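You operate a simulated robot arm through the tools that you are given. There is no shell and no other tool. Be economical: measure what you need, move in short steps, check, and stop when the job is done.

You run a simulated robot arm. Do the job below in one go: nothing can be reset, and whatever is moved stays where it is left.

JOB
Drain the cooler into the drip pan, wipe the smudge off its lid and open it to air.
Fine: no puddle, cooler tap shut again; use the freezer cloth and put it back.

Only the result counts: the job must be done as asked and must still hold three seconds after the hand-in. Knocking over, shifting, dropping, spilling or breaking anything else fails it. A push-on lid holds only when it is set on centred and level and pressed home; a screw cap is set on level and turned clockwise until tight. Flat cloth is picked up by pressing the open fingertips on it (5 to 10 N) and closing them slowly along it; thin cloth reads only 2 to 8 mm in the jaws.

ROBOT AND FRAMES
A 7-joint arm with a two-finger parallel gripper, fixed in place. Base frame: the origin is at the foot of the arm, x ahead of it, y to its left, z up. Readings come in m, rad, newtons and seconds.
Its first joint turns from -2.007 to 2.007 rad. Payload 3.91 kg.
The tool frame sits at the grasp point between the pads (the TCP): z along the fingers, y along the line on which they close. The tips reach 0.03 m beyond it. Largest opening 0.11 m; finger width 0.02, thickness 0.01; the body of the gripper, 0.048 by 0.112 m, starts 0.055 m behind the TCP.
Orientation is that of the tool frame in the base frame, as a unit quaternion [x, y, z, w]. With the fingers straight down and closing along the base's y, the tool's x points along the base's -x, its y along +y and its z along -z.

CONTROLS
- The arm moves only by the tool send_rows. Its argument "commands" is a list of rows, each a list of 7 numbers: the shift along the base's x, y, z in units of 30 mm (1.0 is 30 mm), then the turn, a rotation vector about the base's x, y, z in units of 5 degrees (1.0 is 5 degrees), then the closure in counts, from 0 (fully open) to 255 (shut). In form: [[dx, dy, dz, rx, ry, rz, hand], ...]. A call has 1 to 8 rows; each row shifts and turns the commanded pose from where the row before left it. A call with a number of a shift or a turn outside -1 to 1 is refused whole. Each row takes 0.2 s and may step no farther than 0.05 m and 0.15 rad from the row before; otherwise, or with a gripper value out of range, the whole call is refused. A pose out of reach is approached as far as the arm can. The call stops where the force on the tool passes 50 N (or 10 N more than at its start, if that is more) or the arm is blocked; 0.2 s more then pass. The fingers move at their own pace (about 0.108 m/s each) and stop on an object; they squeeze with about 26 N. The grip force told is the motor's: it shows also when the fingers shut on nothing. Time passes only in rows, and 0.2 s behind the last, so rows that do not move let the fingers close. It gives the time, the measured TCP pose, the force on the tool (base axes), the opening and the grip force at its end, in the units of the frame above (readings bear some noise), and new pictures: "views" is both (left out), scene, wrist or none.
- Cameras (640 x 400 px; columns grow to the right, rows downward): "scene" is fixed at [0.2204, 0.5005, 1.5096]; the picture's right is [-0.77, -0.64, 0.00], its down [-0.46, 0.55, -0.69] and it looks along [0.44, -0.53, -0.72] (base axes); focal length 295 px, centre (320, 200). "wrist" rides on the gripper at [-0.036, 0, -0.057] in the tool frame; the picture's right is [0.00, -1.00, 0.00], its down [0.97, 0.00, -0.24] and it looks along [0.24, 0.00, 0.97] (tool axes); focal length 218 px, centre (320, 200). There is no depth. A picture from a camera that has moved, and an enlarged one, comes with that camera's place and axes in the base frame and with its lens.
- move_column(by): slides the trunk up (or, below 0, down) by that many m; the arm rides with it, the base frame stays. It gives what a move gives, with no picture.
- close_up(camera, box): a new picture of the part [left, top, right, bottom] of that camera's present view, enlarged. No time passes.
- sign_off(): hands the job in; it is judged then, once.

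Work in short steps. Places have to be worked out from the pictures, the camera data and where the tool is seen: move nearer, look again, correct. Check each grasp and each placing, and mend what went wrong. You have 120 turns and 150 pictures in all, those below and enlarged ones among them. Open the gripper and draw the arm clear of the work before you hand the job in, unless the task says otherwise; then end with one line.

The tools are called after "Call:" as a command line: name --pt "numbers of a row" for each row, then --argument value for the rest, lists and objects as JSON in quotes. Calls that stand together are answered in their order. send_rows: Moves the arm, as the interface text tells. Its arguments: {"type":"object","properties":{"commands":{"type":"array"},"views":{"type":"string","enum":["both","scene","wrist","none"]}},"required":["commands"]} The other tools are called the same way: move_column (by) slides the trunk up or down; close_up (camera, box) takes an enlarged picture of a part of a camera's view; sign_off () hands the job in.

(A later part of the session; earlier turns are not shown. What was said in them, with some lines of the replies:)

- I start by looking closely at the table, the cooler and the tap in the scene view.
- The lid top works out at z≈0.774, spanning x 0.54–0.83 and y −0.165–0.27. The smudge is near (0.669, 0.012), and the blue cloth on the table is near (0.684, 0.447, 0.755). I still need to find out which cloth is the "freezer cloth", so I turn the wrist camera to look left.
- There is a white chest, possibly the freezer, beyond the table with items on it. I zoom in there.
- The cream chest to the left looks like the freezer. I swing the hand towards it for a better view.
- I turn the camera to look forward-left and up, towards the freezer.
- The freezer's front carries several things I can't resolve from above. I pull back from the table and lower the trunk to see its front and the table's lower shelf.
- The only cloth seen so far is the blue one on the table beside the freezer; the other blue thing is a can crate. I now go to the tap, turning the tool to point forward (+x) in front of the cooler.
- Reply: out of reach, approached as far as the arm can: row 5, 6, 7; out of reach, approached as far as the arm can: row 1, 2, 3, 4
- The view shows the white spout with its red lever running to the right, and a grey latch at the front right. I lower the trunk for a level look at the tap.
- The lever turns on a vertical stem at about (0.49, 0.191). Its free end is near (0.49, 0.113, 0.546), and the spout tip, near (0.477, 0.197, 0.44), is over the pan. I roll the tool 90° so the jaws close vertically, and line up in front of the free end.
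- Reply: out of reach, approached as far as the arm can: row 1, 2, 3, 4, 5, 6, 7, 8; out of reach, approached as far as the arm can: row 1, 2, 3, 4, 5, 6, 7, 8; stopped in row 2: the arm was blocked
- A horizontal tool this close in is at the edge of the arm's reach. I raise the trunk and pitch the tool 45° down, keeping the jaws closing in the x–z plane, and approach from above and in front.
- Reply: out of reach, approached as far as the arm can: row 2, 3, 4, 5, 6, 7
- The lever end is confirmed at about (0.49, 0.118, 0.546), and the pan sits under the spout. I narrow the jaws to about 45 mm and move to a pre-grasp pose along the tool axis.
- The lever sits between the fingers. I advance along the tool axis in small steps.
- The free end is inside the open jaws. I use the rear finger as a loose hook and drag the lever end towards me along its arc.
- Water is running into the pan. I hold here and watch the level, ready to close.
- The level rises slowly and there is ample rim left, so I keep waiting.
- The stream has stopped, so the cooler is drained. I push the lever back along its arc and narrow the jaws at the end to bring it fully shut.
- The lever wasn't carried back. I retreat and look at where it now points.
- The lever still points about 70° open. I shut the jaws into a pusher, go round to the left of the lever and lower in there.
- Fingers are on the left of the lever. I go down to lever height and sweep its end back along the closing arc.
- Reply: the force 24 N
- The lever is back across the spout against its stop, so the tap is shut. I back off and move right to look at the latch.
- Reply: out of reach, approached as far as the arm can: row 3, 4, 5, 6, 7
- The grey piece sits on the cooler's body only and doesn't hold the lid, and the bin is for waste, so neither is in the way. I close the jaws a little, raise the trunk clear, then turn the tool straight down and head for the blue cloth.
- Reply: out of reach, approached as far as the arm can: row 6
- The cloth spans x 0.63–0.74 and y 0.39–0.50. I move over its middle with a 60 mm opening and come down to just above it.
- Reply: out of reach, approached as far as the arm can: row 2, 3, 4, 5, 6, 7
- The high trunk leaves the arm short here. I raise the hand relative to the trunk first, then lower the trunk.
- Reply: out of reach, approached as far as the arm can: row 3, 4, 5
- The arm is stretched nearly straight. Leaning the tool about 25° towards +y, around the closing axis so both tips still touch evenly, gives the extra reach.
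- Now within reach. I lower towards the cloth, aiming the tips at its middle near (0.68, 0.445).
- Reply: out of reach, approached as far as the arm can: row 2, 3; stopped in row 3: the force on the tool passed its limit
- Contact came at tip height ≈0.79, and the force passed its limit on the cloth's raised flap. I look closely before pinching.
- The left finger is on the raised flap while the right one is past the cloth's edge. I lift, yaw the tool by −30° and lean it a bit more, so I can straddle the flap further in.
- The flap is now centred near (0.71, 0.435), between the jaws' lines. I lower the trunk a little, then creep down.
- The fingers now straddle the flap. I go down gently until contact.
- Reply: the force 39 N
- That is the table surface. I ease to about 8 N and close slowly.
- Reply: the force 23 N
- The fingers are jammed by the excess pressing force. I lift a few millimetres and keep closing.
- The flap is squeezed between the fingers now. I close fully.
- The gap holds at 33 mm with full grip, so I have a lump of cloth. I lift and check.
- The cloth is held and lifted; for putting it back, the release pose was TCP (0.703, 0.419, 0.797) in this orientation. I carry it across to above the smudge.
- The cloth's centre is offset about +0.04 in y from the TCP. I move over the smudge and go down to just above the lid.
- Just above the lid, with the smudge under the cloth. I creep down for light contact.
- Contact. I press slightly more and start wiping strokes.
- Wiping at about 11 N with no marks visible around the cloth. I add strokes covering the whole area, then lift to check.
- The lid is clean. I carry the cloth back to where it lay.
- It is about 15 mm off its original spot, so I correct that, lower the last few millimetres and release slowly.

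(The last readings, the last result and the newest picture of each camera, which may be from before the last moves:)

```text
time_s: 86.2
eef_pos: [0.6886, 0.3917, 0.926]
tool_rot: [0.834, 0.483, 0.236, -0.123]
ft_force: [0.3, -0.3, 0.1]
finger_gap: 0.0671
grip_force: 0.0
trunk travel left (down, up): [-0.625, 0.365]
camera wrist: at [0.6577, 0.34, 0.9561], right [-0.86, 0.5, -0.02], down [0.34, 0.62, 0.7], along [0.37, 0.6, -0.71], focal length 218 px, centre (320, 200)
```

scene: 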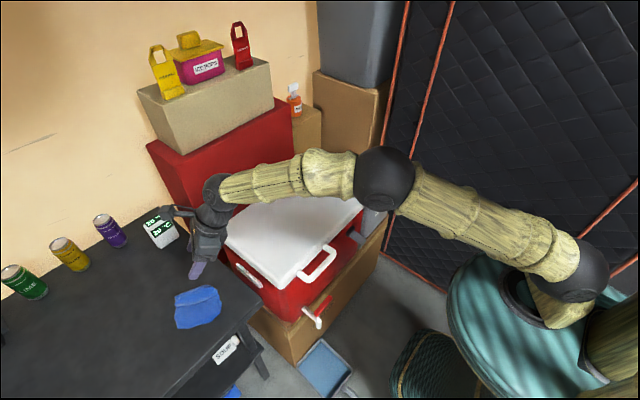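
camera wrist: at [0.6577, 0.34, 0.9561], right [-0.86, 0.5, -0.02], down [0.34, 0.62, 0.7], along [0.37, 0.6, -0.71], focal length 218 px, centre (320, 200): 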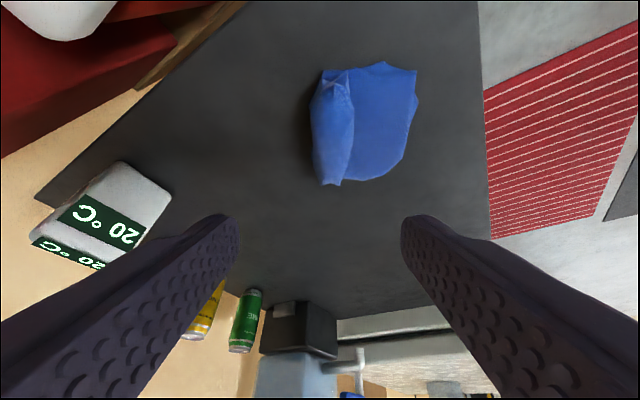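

The cloth is back on its spot at scene pixel (198, 307). Next is the lid. Its front handle bar lies at about x 0.50, y 0.08–0.21, z 0.75. I swing the hand back in front of the cooler and turn it horizontal with the jaws closing vertically.

Call:
send_rows --pt "-0.5 -0.45 0.05 -0.5 -0.85 0 100" --pt "-0.5 -0.45 0.05 -0.5 -0.85 0 100" --pt "-0.5 -0.45 0.05 -0.5 -0.85 0 100" --pt "-0.5 -0.45 0.05 -0.5 -0.85 0 100" --pt "-0.5 -0.45 0.05 -0.5 -0.85 0 100" --pt "-0.5 -0.45 0.05 -0.5 -0.85 0 100" --pt "-0.5 -0.45 0.05 -0.5 -0.85 0 100" --pt "-0.5 -0.45 0.05 -0.5 -0.85 0 100" --views "none"

Call:
send_rows --pt "-0.5 -0.45 0.05 -0.5 -0.85 0 100" --pt "-0.5 -0.45 0.05 -0.5 -0.85 0 100" --pt "-0.5 -0.45 0.05 -0.5 -0.85 0 100" --pt "-0.5 -0.45 0.05 -0.5 -0.85 0 100" --pt "-0.5 -0.45 0.05 -0.5 -0.85 0 100" --pt "-0.5 -0.45 0.05 -0.5 -0.85 0 100" --pt "-0.5 -0.45 0.05 -0.5 -0.85 0 100" --pt "-0.5 -0.45 0.05 -0.5 -0.85 0 130" --views "none"

Call:
send_rows --pt "-0.5 -0.45 0.05 -0.5 -0.85 0 130" --pt "-0.5 -0.45 0.05 -0.5 -0.85 0 130" --views "both"

```text
time_s: 88.0
eef_pos: [0.5671, 0.2813, 0.939]
tool_rot: [0.737, 0.531, 0.382, 0.168]
ft_force: [-0.1, -0.6, -0.5]
finger_gap: 0.067
grip_force: 0.0
trunk travel left (down, up): [-0.625, 0.365]
```

```text
time_s: 89.8
eef_pos: [0.4636, 0.1917, 0.9438]
tool_rot: [0.554, 0.518, 0.482, 0.439]
ft_force: [-0.6, -0.4, -0.9]
finger_gap: 0.054
grip_force: 0.0
out of reach, approached as far as the arm can: row 7, 8
trunk travel left (down, up): [-0.625, 0.365]
```

```text
time_s: 90.4
eef_pos: [0.4529, 0.1846, 0.9359]
tool_rot: [0.497, 0.505, 0.5, 0.499]
ft_force: [0.7, -0.2, 0.2]
finger_gap: 0.0539
grip_force: 0.1
out of reach, approached as far as the arm can: row 1, 2
trunk travel left (down, up): [-0.625, 0.365]
camera wrist: at [0.3969, 0.1489, 0.9379], right [0.0, -0.01, -1.0], down [-0.25, 0.97, -0.01], along [0.97, 0.25, 0.0], focal length 218 px, centre (320, 200)
```

scene: 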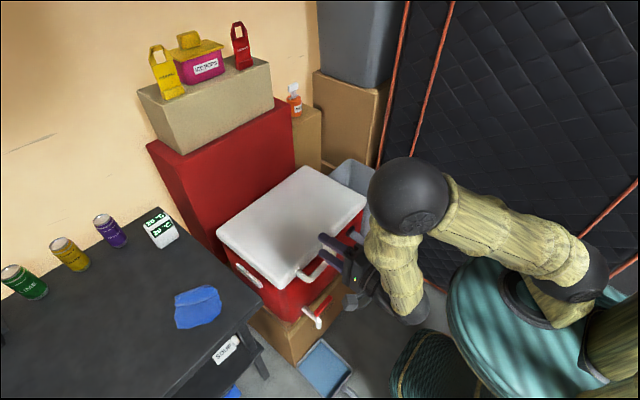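
wrist: 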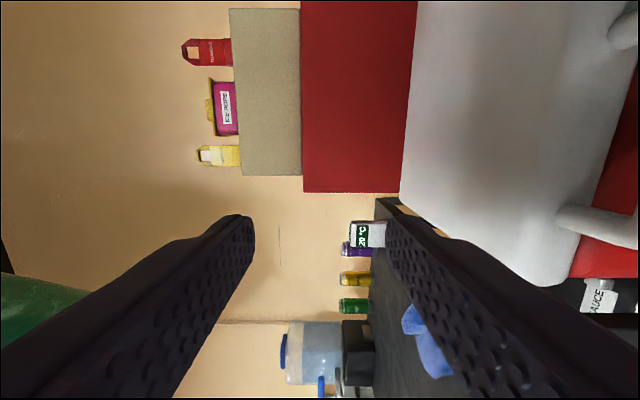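

At this radius a horizontal tool is too folded to back off further. I pitch 30° down, step back, and lower the trunk to line up with the bar.

Call:
send_rows --pt "-0.1 -0.2 0 0 1 0 130" --pt "-0.1 -0.2 0 0 1 0 130" --pt "-0.15 -0.2 0 0 1 0 130" --pt "-0.15 -0.2 0 0 1 0 130" --pt "-0.15 -0.2 0 0 1 0 130" --pt "-0.15 -0.2 0 0 1 0 130" --views "none"

Call:
move_column --by -0.13

Call:
send_rows --pt "0 0 0 0 0 0 130" --views "both"

```text
time_s: 91.8
eef_pos: [0.4591, 0.1754, 0.9287]
tool_rot: [0.61, 0.617, 0.353, 0.351]
ft_force: [-0.7, -0.1, -0.9]
finger_gap: 0.0542
grip_force: 0.1
out of reach, approached as far as the arm can: row 1, 2, 3, 4, 5
trunk travel left (down, up): [-0.625, 0.365]
```

```text
time_s: 93.4
eef_pos: [0.4607, 0.1757, 0.7975]
tool_rot: [0.61, 0.616, 0.353, 0.352]
ft_force: [0.6, -0.1, -0.8]
finger_gap: 0.0538
grip_force: 0.1
trunk travel left (down, up): [-0.495, 0.495]
```

```text
time_s: 93.8
eef_pos: [0.4599, 0.1745, 0.7982]
tool_rot: [0.61, 0.615, 0.354, 0.352]
ft_force: [0.1, 0.0, -0.6]
finger_gap: 0.0541
grip_force: 0.1
trunk travel left (down, up): [-0.495, 0.495]
camera wrist: at [0.4114, 0.1381, 0.8275], right [-0.5, -0.01, -0.86], down [-0.22, 0.97, 0.12], along [0.84, 0.25, -0.49], focal length 218 px, centre (320, 200)
```

scene: 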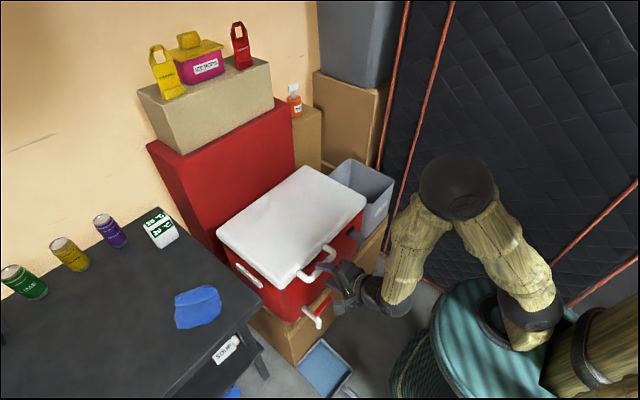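
wrist: 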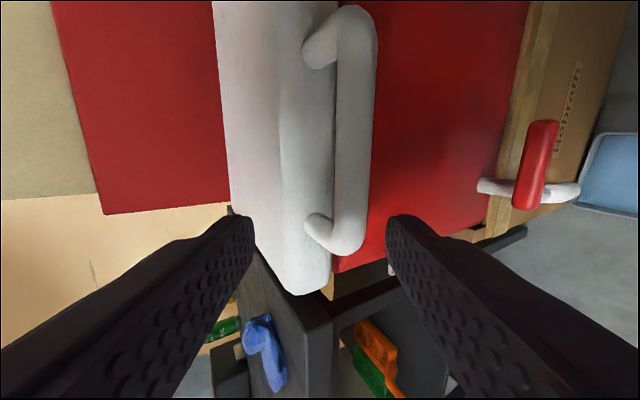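

The bar is at about (0.503, 0.137, 0.754). I shift sideways to its middle, then slide the jaws over it along the tool axis.

Call:
send_rows --pt "-0.1 -0.6 -0.25 0 0 0 130" --pt "-0.15 -0.65 -0.23 0 0 0 130" --pt "0.45 0 -0.26 0 0 0 130" --views "wrist"

```text
time_s: 94.6
eef_pos: [0.4891, 0.1504, 0.7719]
tool_rot: [0.61, 0.616, 0.353, 0.351]
ft_force: [-0.2, -0.8, 0.0]
finger_gap: 0.0541
grip_force: 0.0
out of reach, approached as far as the arm can: row 1, 2
trunk travel left (down, up): [-0.495, 0.495]
camera wrist: at [0.4404, 0.114, 0.8021], right [-0.5, -0.01, -0.86], down [-0.22, 0.97, 0.12], along [0.84, 0.25, -0.49], focal length 218 px, centre (320, 200)
```

wrist: 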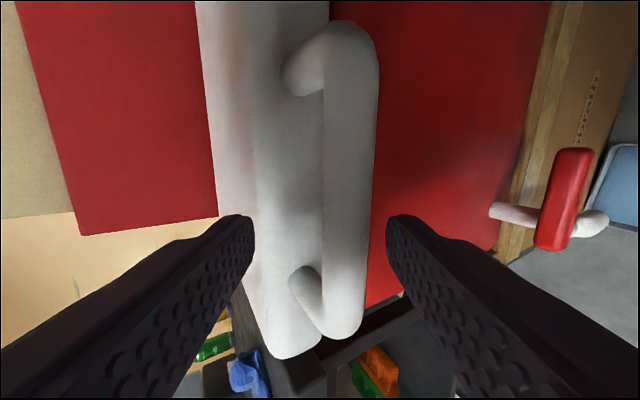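

Nearly on it. I make a small perpendicular correction, then 12 mm forward, keeping the upper tip clear of the lid edge, then close.

Call:
send_rows --pt "-0.14 -0.2 -0.25 0 0 0 130" --pt "0.35 0 -0.2 0 0 0 130" --pt "0 0 0 0 0 0 160" --pt "0 0 0 0 0 0 190" --pt "0 0 0 0 0 0 220" --pt "0 0 0 0 0 0 255" --views "both"

```text
time_s: 96.0
eef_pos: [0.4942, 0.1452, 0.7597]
tool_rot: [0.61, 0.616, 0.353, 0.351]
ft_force: [-4.1, 0.4, -2.0]
finger_gap: 0.0195
grip_force: 45.1
trunk travel left (down, up): [-0.495, 0.495]
camera wrist: at [0.4446, 0.1092, 0.789], right [-0.5, -0.01, -0.86], down [-0.22, 0.97, 0.12], along [0.84, 0.25, -0.49], focal length 218 px, centre (320, 200)
```

scene: 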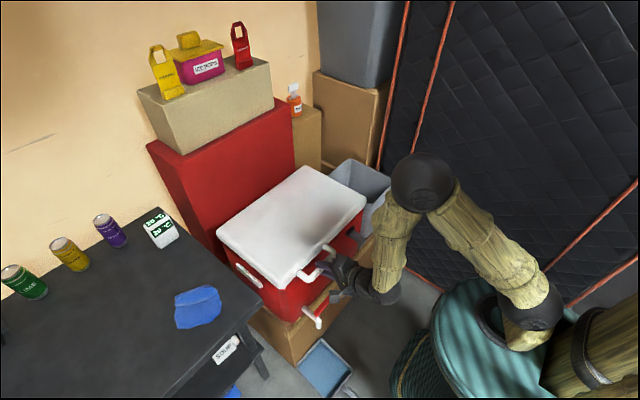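
wrist: 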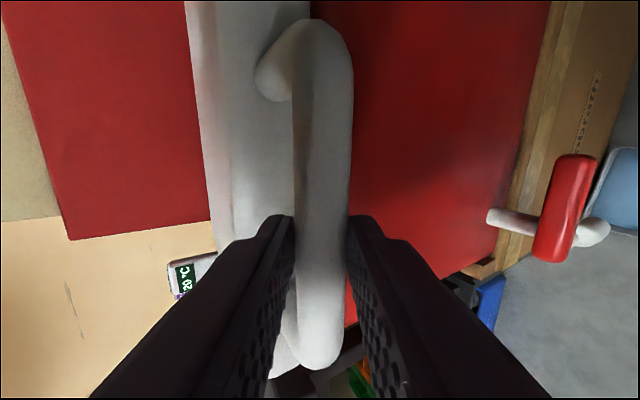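

The bar is gripped (gap 19.5 mm). I try lifting the lid through its first few degrees.

Call:
send_rows --pt "0.02 0 0.5 0 0 0 255" --pt "0.05 0 0.5 0 0 0 255" --views "both"

```text
time_s: 96.6
eef_pos: [0.4957, 0.1447, 0.7905]
tool_rot: [0.61, 0.616, 0.354, 0.352]
ft_force: [1.1, 0.8, -1.2]
finger_gap: 0.0196
grip_force: 44.7
trunk travel left (down, up): [-0.495, 0.495]
camera wrist: at [0.4474, 0.1092, 0.82], right [-0.5, -0.01, -0.87], down [-0.22, 0.97, 0.12], along [0.84, 0.25, -0.49], focal length 218 px, centre (320, 200)
```

scene: 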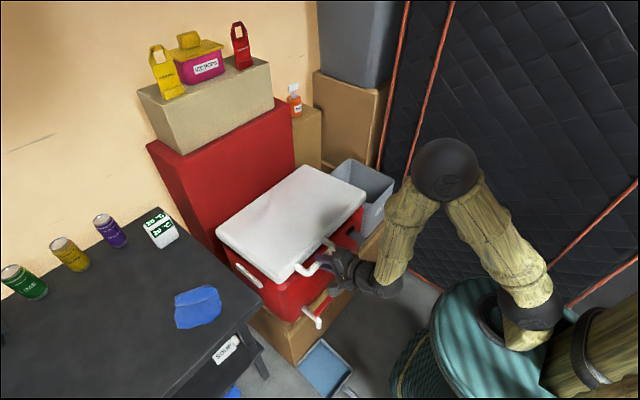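
wrist: 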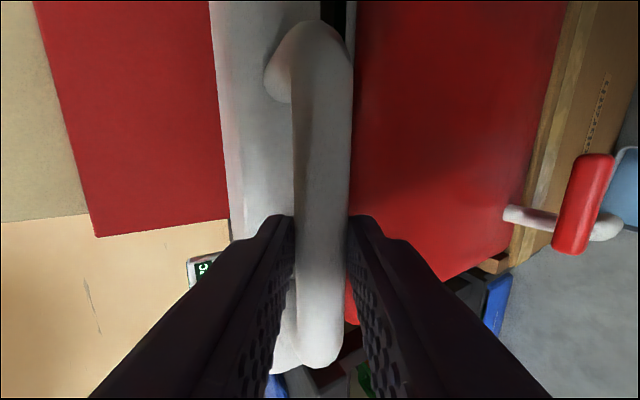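

The lid comes up freely. I continue along its arc about the rear hinge.

Call:
send_rows --pt "0.12 0 0.95 0 0 0 255" --pt "0.21 0 0.94 0 0 0 255" --pt "0.29 0 0.92 0 0 0 255" --pt "0.37 0 0.89 0 0 0 255" --pt "0.44 0 0.85 0 0 0 255" --views "both"

```text
time_s: 97.8
eef_pos: [0.5423, 0.1466, 0.9242]
tool_rot: [0.611, 0.616, 0.352, 0.35]
ft_force: [24.3, 2.8, -17.3]
finger_gap: 0.0196
grip_force: 45.1
trunk travel left (down, up): [-0.495, 0.495]
camera wrist: at [0.4938, 0.1093, 0.9535], right [-0.51, -0.01, -0.86], down [-0.21, 0.97, 0.12], along [0.83, 0.25, -0.49], focal length 218 px, centre (320, 200)
```

scene: 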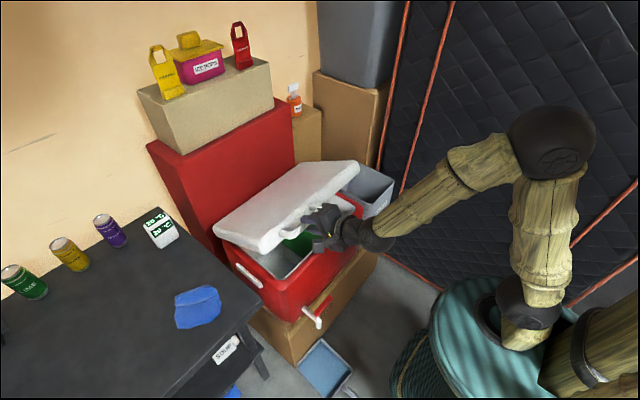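
wrist: 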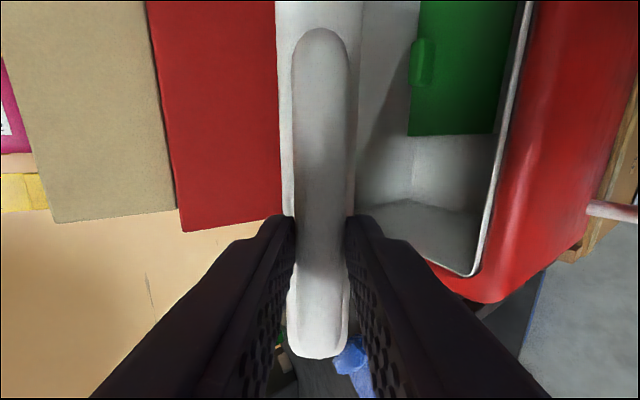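

The pull is radial, so the true radius is slightly smaller, about 0.31 m. I correct inward and continue.

Call:
send_rows --pt "0.25 0 -0.05 0 0 0 255" --pt "0.51 0 0.74 0 0 0 255" --pt "0.57 0 0.69 0 0 0 255" --views "none"

```text
time_s: 98.6
eef_pos: [0.5793, 0.146, 0.9684]
tool_rot: [0.61, 0.615, 0.354, 0.351]
ft_force: [-6.5, 0.6, 3.3]
finger_gap: 0.0198
grip_force: 44.7
trunk travel left (down, up): [-0.495, 0.495]
```

Call:
send_rows --pt "0.58 0 0.67 0 0 0 255" --pt "0.66 0 0.6 0 0 0 255" --pt "0.72 0 0.54 0 0 0 255" --views "both"

```text
time_s: 99.4
eef_pos: [0.6376, 0.1456, 1.0228]
tool_rot: [0.61, 0.616, 0.353, 0.351]
ft_force: [1.3, 3.0, -1.7]
finger_gap: 0.0197
grip_force: 44.5
trunk travel left (down, up): [-0.495, 0.495]
camera wrist: at [0.5903, 0.1094, 1.0526], right [-0.5, -0.01, -0.86], down [-0.22, 0.97, 0.12], along [0.84, 0.25, -0.49], focal length 218 px, centre (320, 200)
```

scene: 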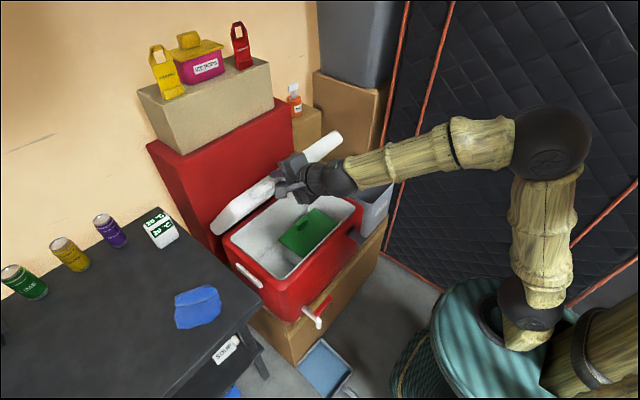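
wrist: 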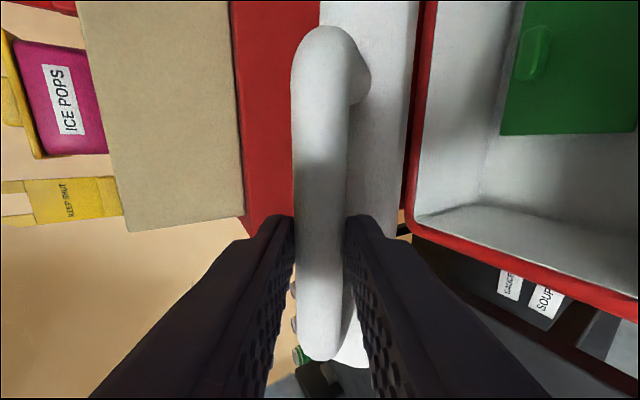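

About 57° open with low force, and the inside is dry. I continue towards upright.

Call:
send_rows --pt "0.77 0 0.47 0 0 0 255" --pt "0.82 0 0.39 0 0 0 255" --pt "0.84 0 0.31 0 0 0 255" --views "both"

```text
time_s: 100.2
eef_pos: [0.7098, 0.1467, 1.0595]
tool_rot: [0.61, 0.615, 0.354, 0.352]
ft_force: [-3.9, -1.2, 4.5]
finger_gap: 0.0199
grip_force: 44.8
trunk travel left (down, up): [-0.495, 0.495]
camera wrist: at [0.6614, 0.1093, 1.0888], right [-0.5, 0.0, -0.87], down [-0.22, 0.97, 0.12], along [0.84, 0.25, -0.49], focal length 218 px, centre (320, 200)
```

scene: 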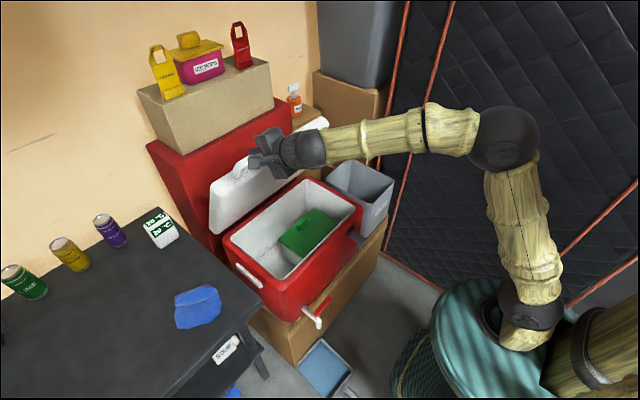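
wrist: 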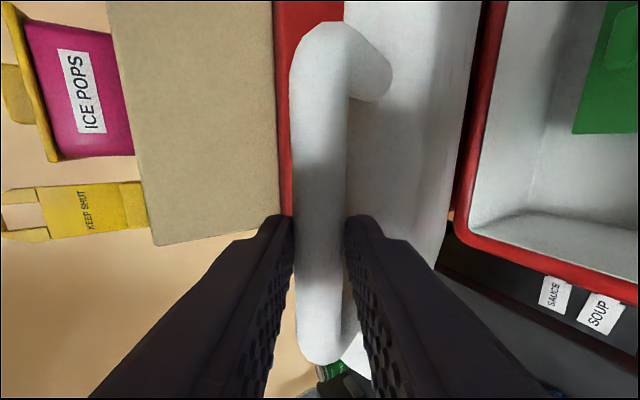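

About 72°. The boxes behind start near x≈0.99, so the lid has room to pass upright. I continue with small steps and check the force.

Call:
send_rows --pt "0.87 0 0.23 0 0 0 255" --pt "0.88 0 0.15 0 0 0 255" --views "none"

Call:
send_rows --pt "0.89 0 0.06 0 0 0 255" --pt "0.6 0 -0.01 0 0 0 255" --views "both"

```text
time_s: 100.8
eef_pos: [0.7628, 0.1463, 1.0749]
tool_rot: [0.608, 0.614, 0.358, 0.353]
ft_force: [-3.0, 1.2, 21.7]
finger_gap: 0.0198
grip_force: 45.0
trunk travel left (down, up): [-0.495, 0.495]
```

```text
time_s: 101.2
eef_pos: [0.7815, 0.1464, 1.0672]
tool_rot: [0.613, 0.618, 0.349, 0.346]
ft_force: [-33.1, -5.3, 2.5]
finger_gap: 0.0196
grip_force: 45.1
trunk travel left (down, up): [-0.495, 0.495]
stopped in row 2: the force on the tool passed its limit (the readings are from after the stop); the commanded pose is now the measured one
camera wrist: at [0.7335, 0.11, 1.097], right [-0.52, 0.0, -0.86], down [-0.21, 0.97, 0.12], along [0.83, 0.25, -0.5], focal length 218 px, centre (320, 200)
```

scene: 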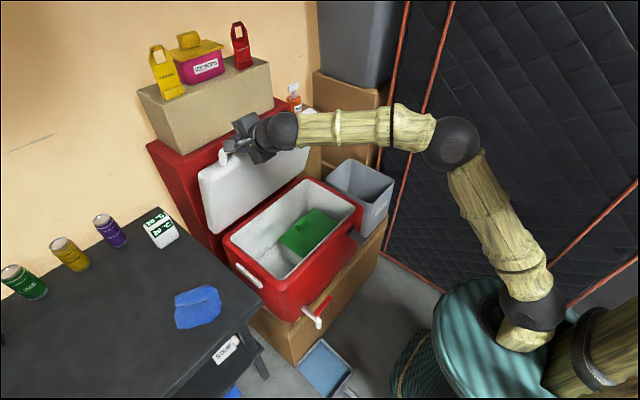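
wrist: 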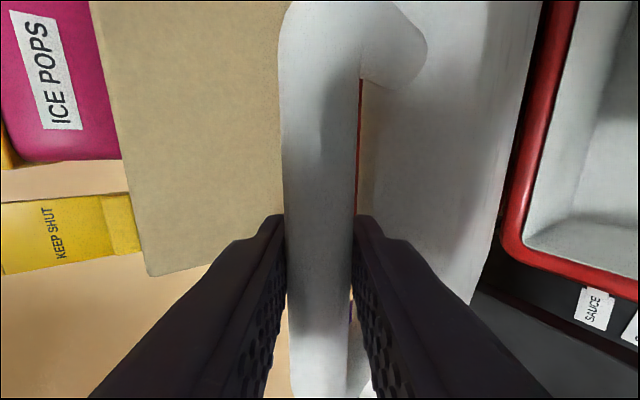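

The lid has come up against its stop near 90° and nothing behind has moved. I relax the grip slightly while still caging the bar, and see whether the lid stays up.

Call:
send_rows --pt "0 0 0 0 0 0 190" --pt "0 0 0 0 0 0 175" --pt "0 0 0 0 0 0 160" --pt "0 0 0 0 0 0 160" --pt "0 0 0 0 0 0 160" --views "both"

```text
time_s: 102.4
eef_pos: [0.7861, 0.1481, 1.0638]
tool_rot: [0.614, 0.619, 0.347, 0.346]
ft_force: [-0.3, 0.9, 7.1]
finger_gap: 0.0376
grip_force: 0.0
trunk travel left (down, up): [-0.495, 0.495]
camera wrist: at [0.7382, 0.1107, 1.0945], right [-0.52, -0.01, -0.86], down [-0.21, 0.97, 0.12], along [0.83, 0.25, -0.5], focal length 218 px, centre (320, 200)
```

scene: 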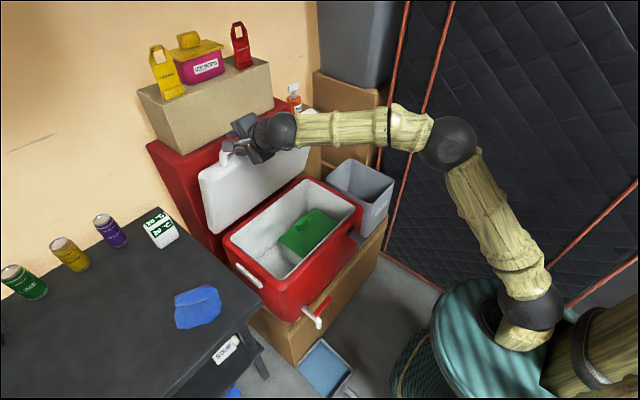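
wrist: 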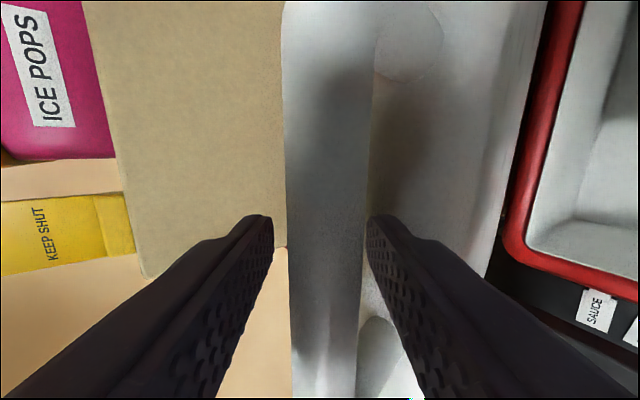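

The lid stays put with the jaws loose. I withdraw backwards along the tool axis slowly and watch whether it follows.

Call:
send_rows --pt "-0.2 0 0.11 0 0 0 160" --pt "-0.4 0 0.23 0 0 0 155" --pt "-0.5 0 0.29 0 0 0 150" --views "both"

```text
time_s: 103.2
eef_pos: [0.7543, 0.1485, 1.0825]
tool_rot: [0.614, 0.619, 0.348, 0.345]
ft_force: [0.3, -1.0, -0.9]
finger_gap: 0.045
grip_force: 0.1
trunk travel left (down, up): [-0.495, 0.495]
camera wrist: at [0.7058, 0.1121, 1.1128], right [-0.52, -0.01, -0.85], down [-0.21, 0.97, 0.12], along [0.83, 0.25, -0.51], focal length 218 px, centre (320, 200)
```

scene: 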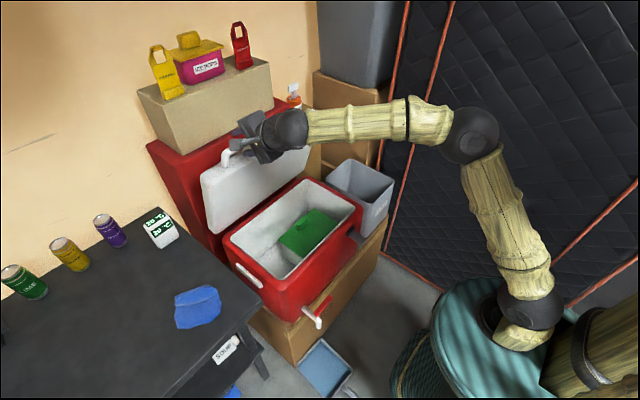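
wrist: 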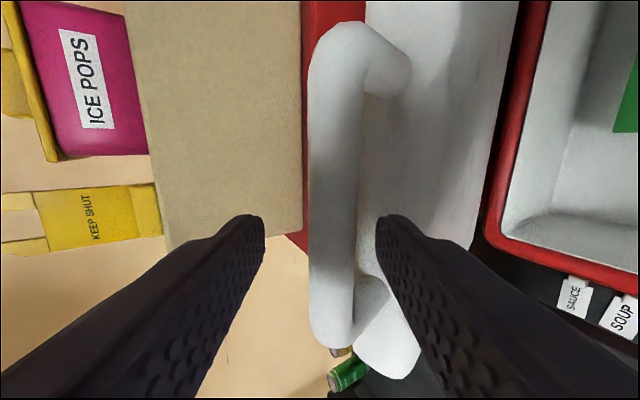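

Call:
send_rows --pt "0 0 0 0 0 0 150" --pt "0 0 0 0 0 0 150" --pt "0 0 0 0 0 0 150" --pt "0 0 0 0 0 0 150" --views "wrist"

Call:
close_up --camera "scene" --box '[130, 70, 400, 270]'

```text
time_s: 104.2
eef_pos: [0.7553, 0.1484, 1.0836]
tool_rot: [0.613, 0.619, 0.347, 0.346]
ft_force: [-0.2, 0.2, 0.0]
finger_gap: 0.0454
grip_force: 0.1
trunk travel left (down, up): [-0.495, 0.495]
camera wrist: at [0.706, 0.1123, 1.1131], right [-0.52, -0.01, -0.85], down [-0.21, 0.97, 0.12], along [0.83, 0.25, -0.5], focal length 218 px, centre (320, 200)
```

wrist: 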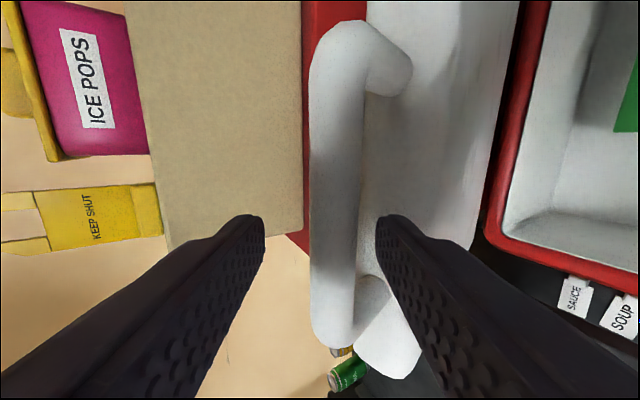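

```text
2.00 times, centred on (265, 170) of scene
camera zoom: at [0.2204, 0.5005, 1.5096], right [-0.77, -0.64, 0.0], down [-0.46, 0.55, -0.69], along [0.44, -0.53, -0.72], focal length 590 px, centre (430, 260)
```

zoom: 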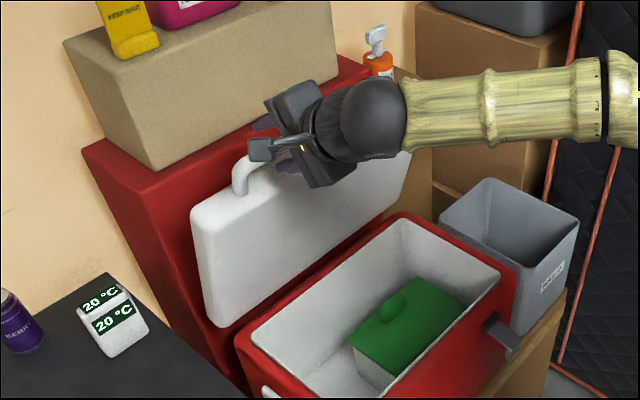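

The lid is steady between the two views. I withdraw further.

Call:
send_rows --pt "-0.6 0 0.35 0 0 0 150" --pt "-0.8 0 0.4 0 0 0 150" --pt "-0.8 0 0.3 0 0 0 150" --pt "-0.8 0 0 0 0 0 150" --views "both"

```text
time_s: 105.2
eef_pos: [0.6635, 0.149, 1.1142]
tool_rot: [0.613, 0.619, 0.348, 0.346]
ft_force: [0.1, -0.5, -0.3]
finger_gap: 0.0454
grip_force: 0.0
trunk travel left (down, up): [-0.495, 0.495]
camera wrist: at [0.615, 0.112, 1.1444], right [-0.52, -0.01, -0.85], down [-0.21, 0.97, 0.12], along [0.83, 0.25, -0.5], focal length 218 px, centre (320, 200)
```

scene: 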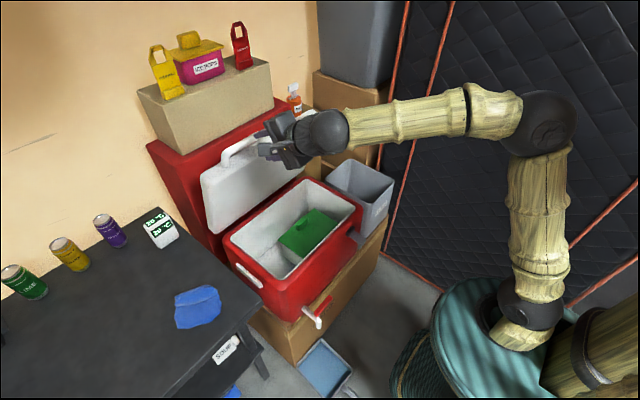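
wrist: 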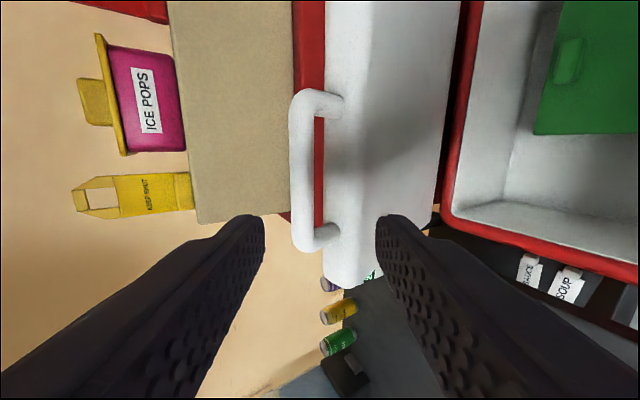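

The lid stands open by itself. I draw the arm back, open the gripper, and check everything.

Call:
send_rows --pt "-0.9 -0.2 0.1 0 0 0 0" --pt "-0.9 -0.2 0.1 0 0 0 0" --pt "-0.9 -0.2 0.1 0 0 0 0" --pt "-0.9 -0.2 0.1 0 0 0 0" --pt "-0.9 -0.2 0.1 0 0 0 0" --pt "-0.9 -0.2 0.1 0 0 0 0" --views "both"

Call:
close_up --camera "scene" --box '[200, 200, 400, 400]'

Call:
close_up --camera "scene" --box '[130, 10, 400, 230]'

```text
time_s: 106.6
eef_pos: [0.5007, 0.1105, 1.1323]
tool_rot: [0.614, 0.619, 0.347, 0.346]
ft_force: [1.0, -0.2, -0.5]
finger_gap: 0.1097
grip_force: 0.0
trunk travel left (down, up): [-0.495, 0.495]
camera wrist: at [0.4535, 0.0745, 1.1627], right [-0.52, -0.01, -0.85], down [-0.21, 0.97, 0.12], along [0.83, 0.25, -0.5], focal length 218 px, centre (320, 200)
```

scene: 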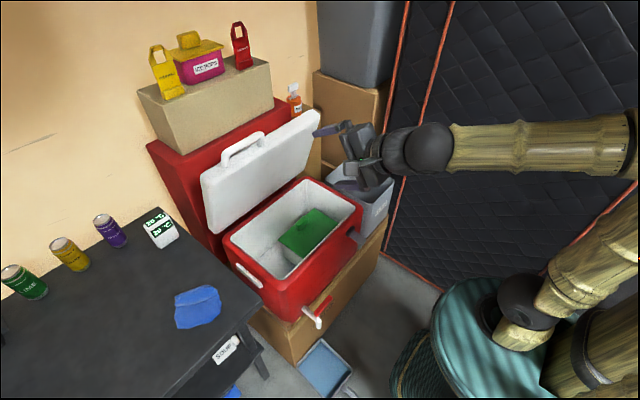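
wrist: 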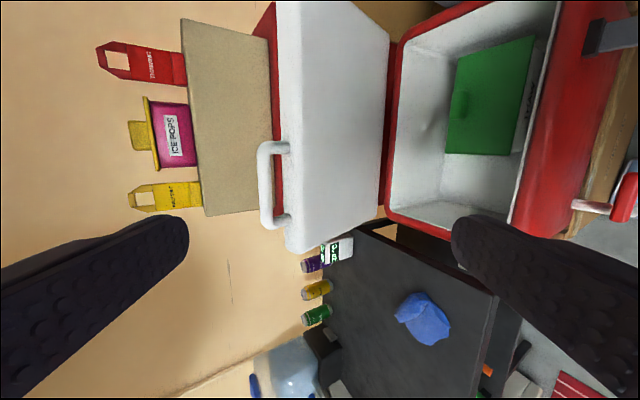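

```text
2.00 times, centred on (300, 300) of scene
camera zoom: at [0.2204, 0.5005, 1.5096], right [-0.77, -0.64, 0.0], down [-0.46, 0.55, -0.69], along [0.44, -0.53, -0.72], focal length 590 px, centre (360, 0)
```

zoom: 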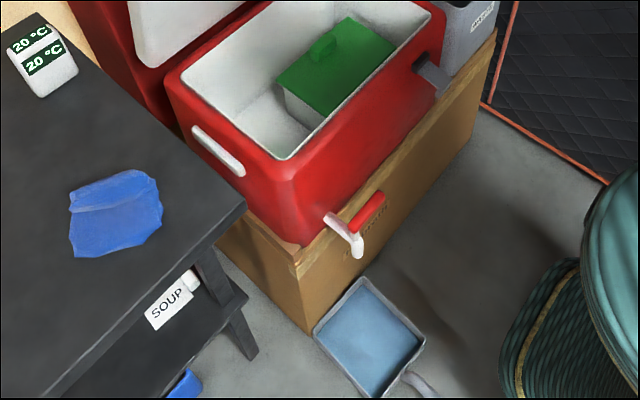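

```text
1.82 times, centred on (265, 120) of scene
camera zoom: at [0.2204, 0.5005, 1.5096], right [-0.77, -0.64, 0.0], down [-0.46, 0.55, -0.69], along [0.44, -0.53, -0.72], focal length 537 px, centre (420, 346)
```

zoom: 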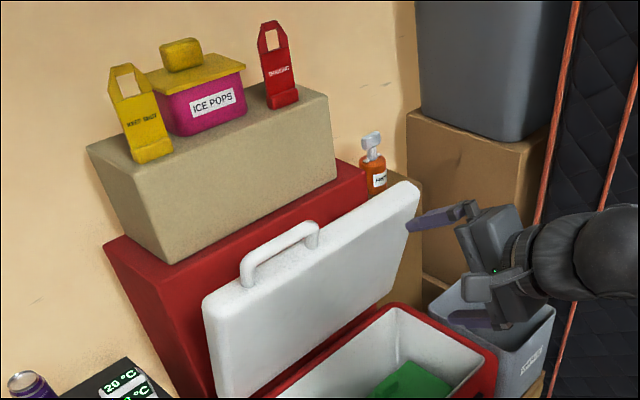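

Everything checks out. The lid is clean and stands open, the tap lever is shut across the spout, and the water is all in the pan with a dry floor. The cloth is back in place and nothing else has moved, so I hand in.

Call:
sign_off

```text
The job is handed in.
```

I drained the cooler into the drip pan without a puddle, shut its tap, wiped the smudge off the lid, and left the lid standing open. I used the blue cloth from the table, the only one I could find, as the freezer cloth and put it back where it lay.
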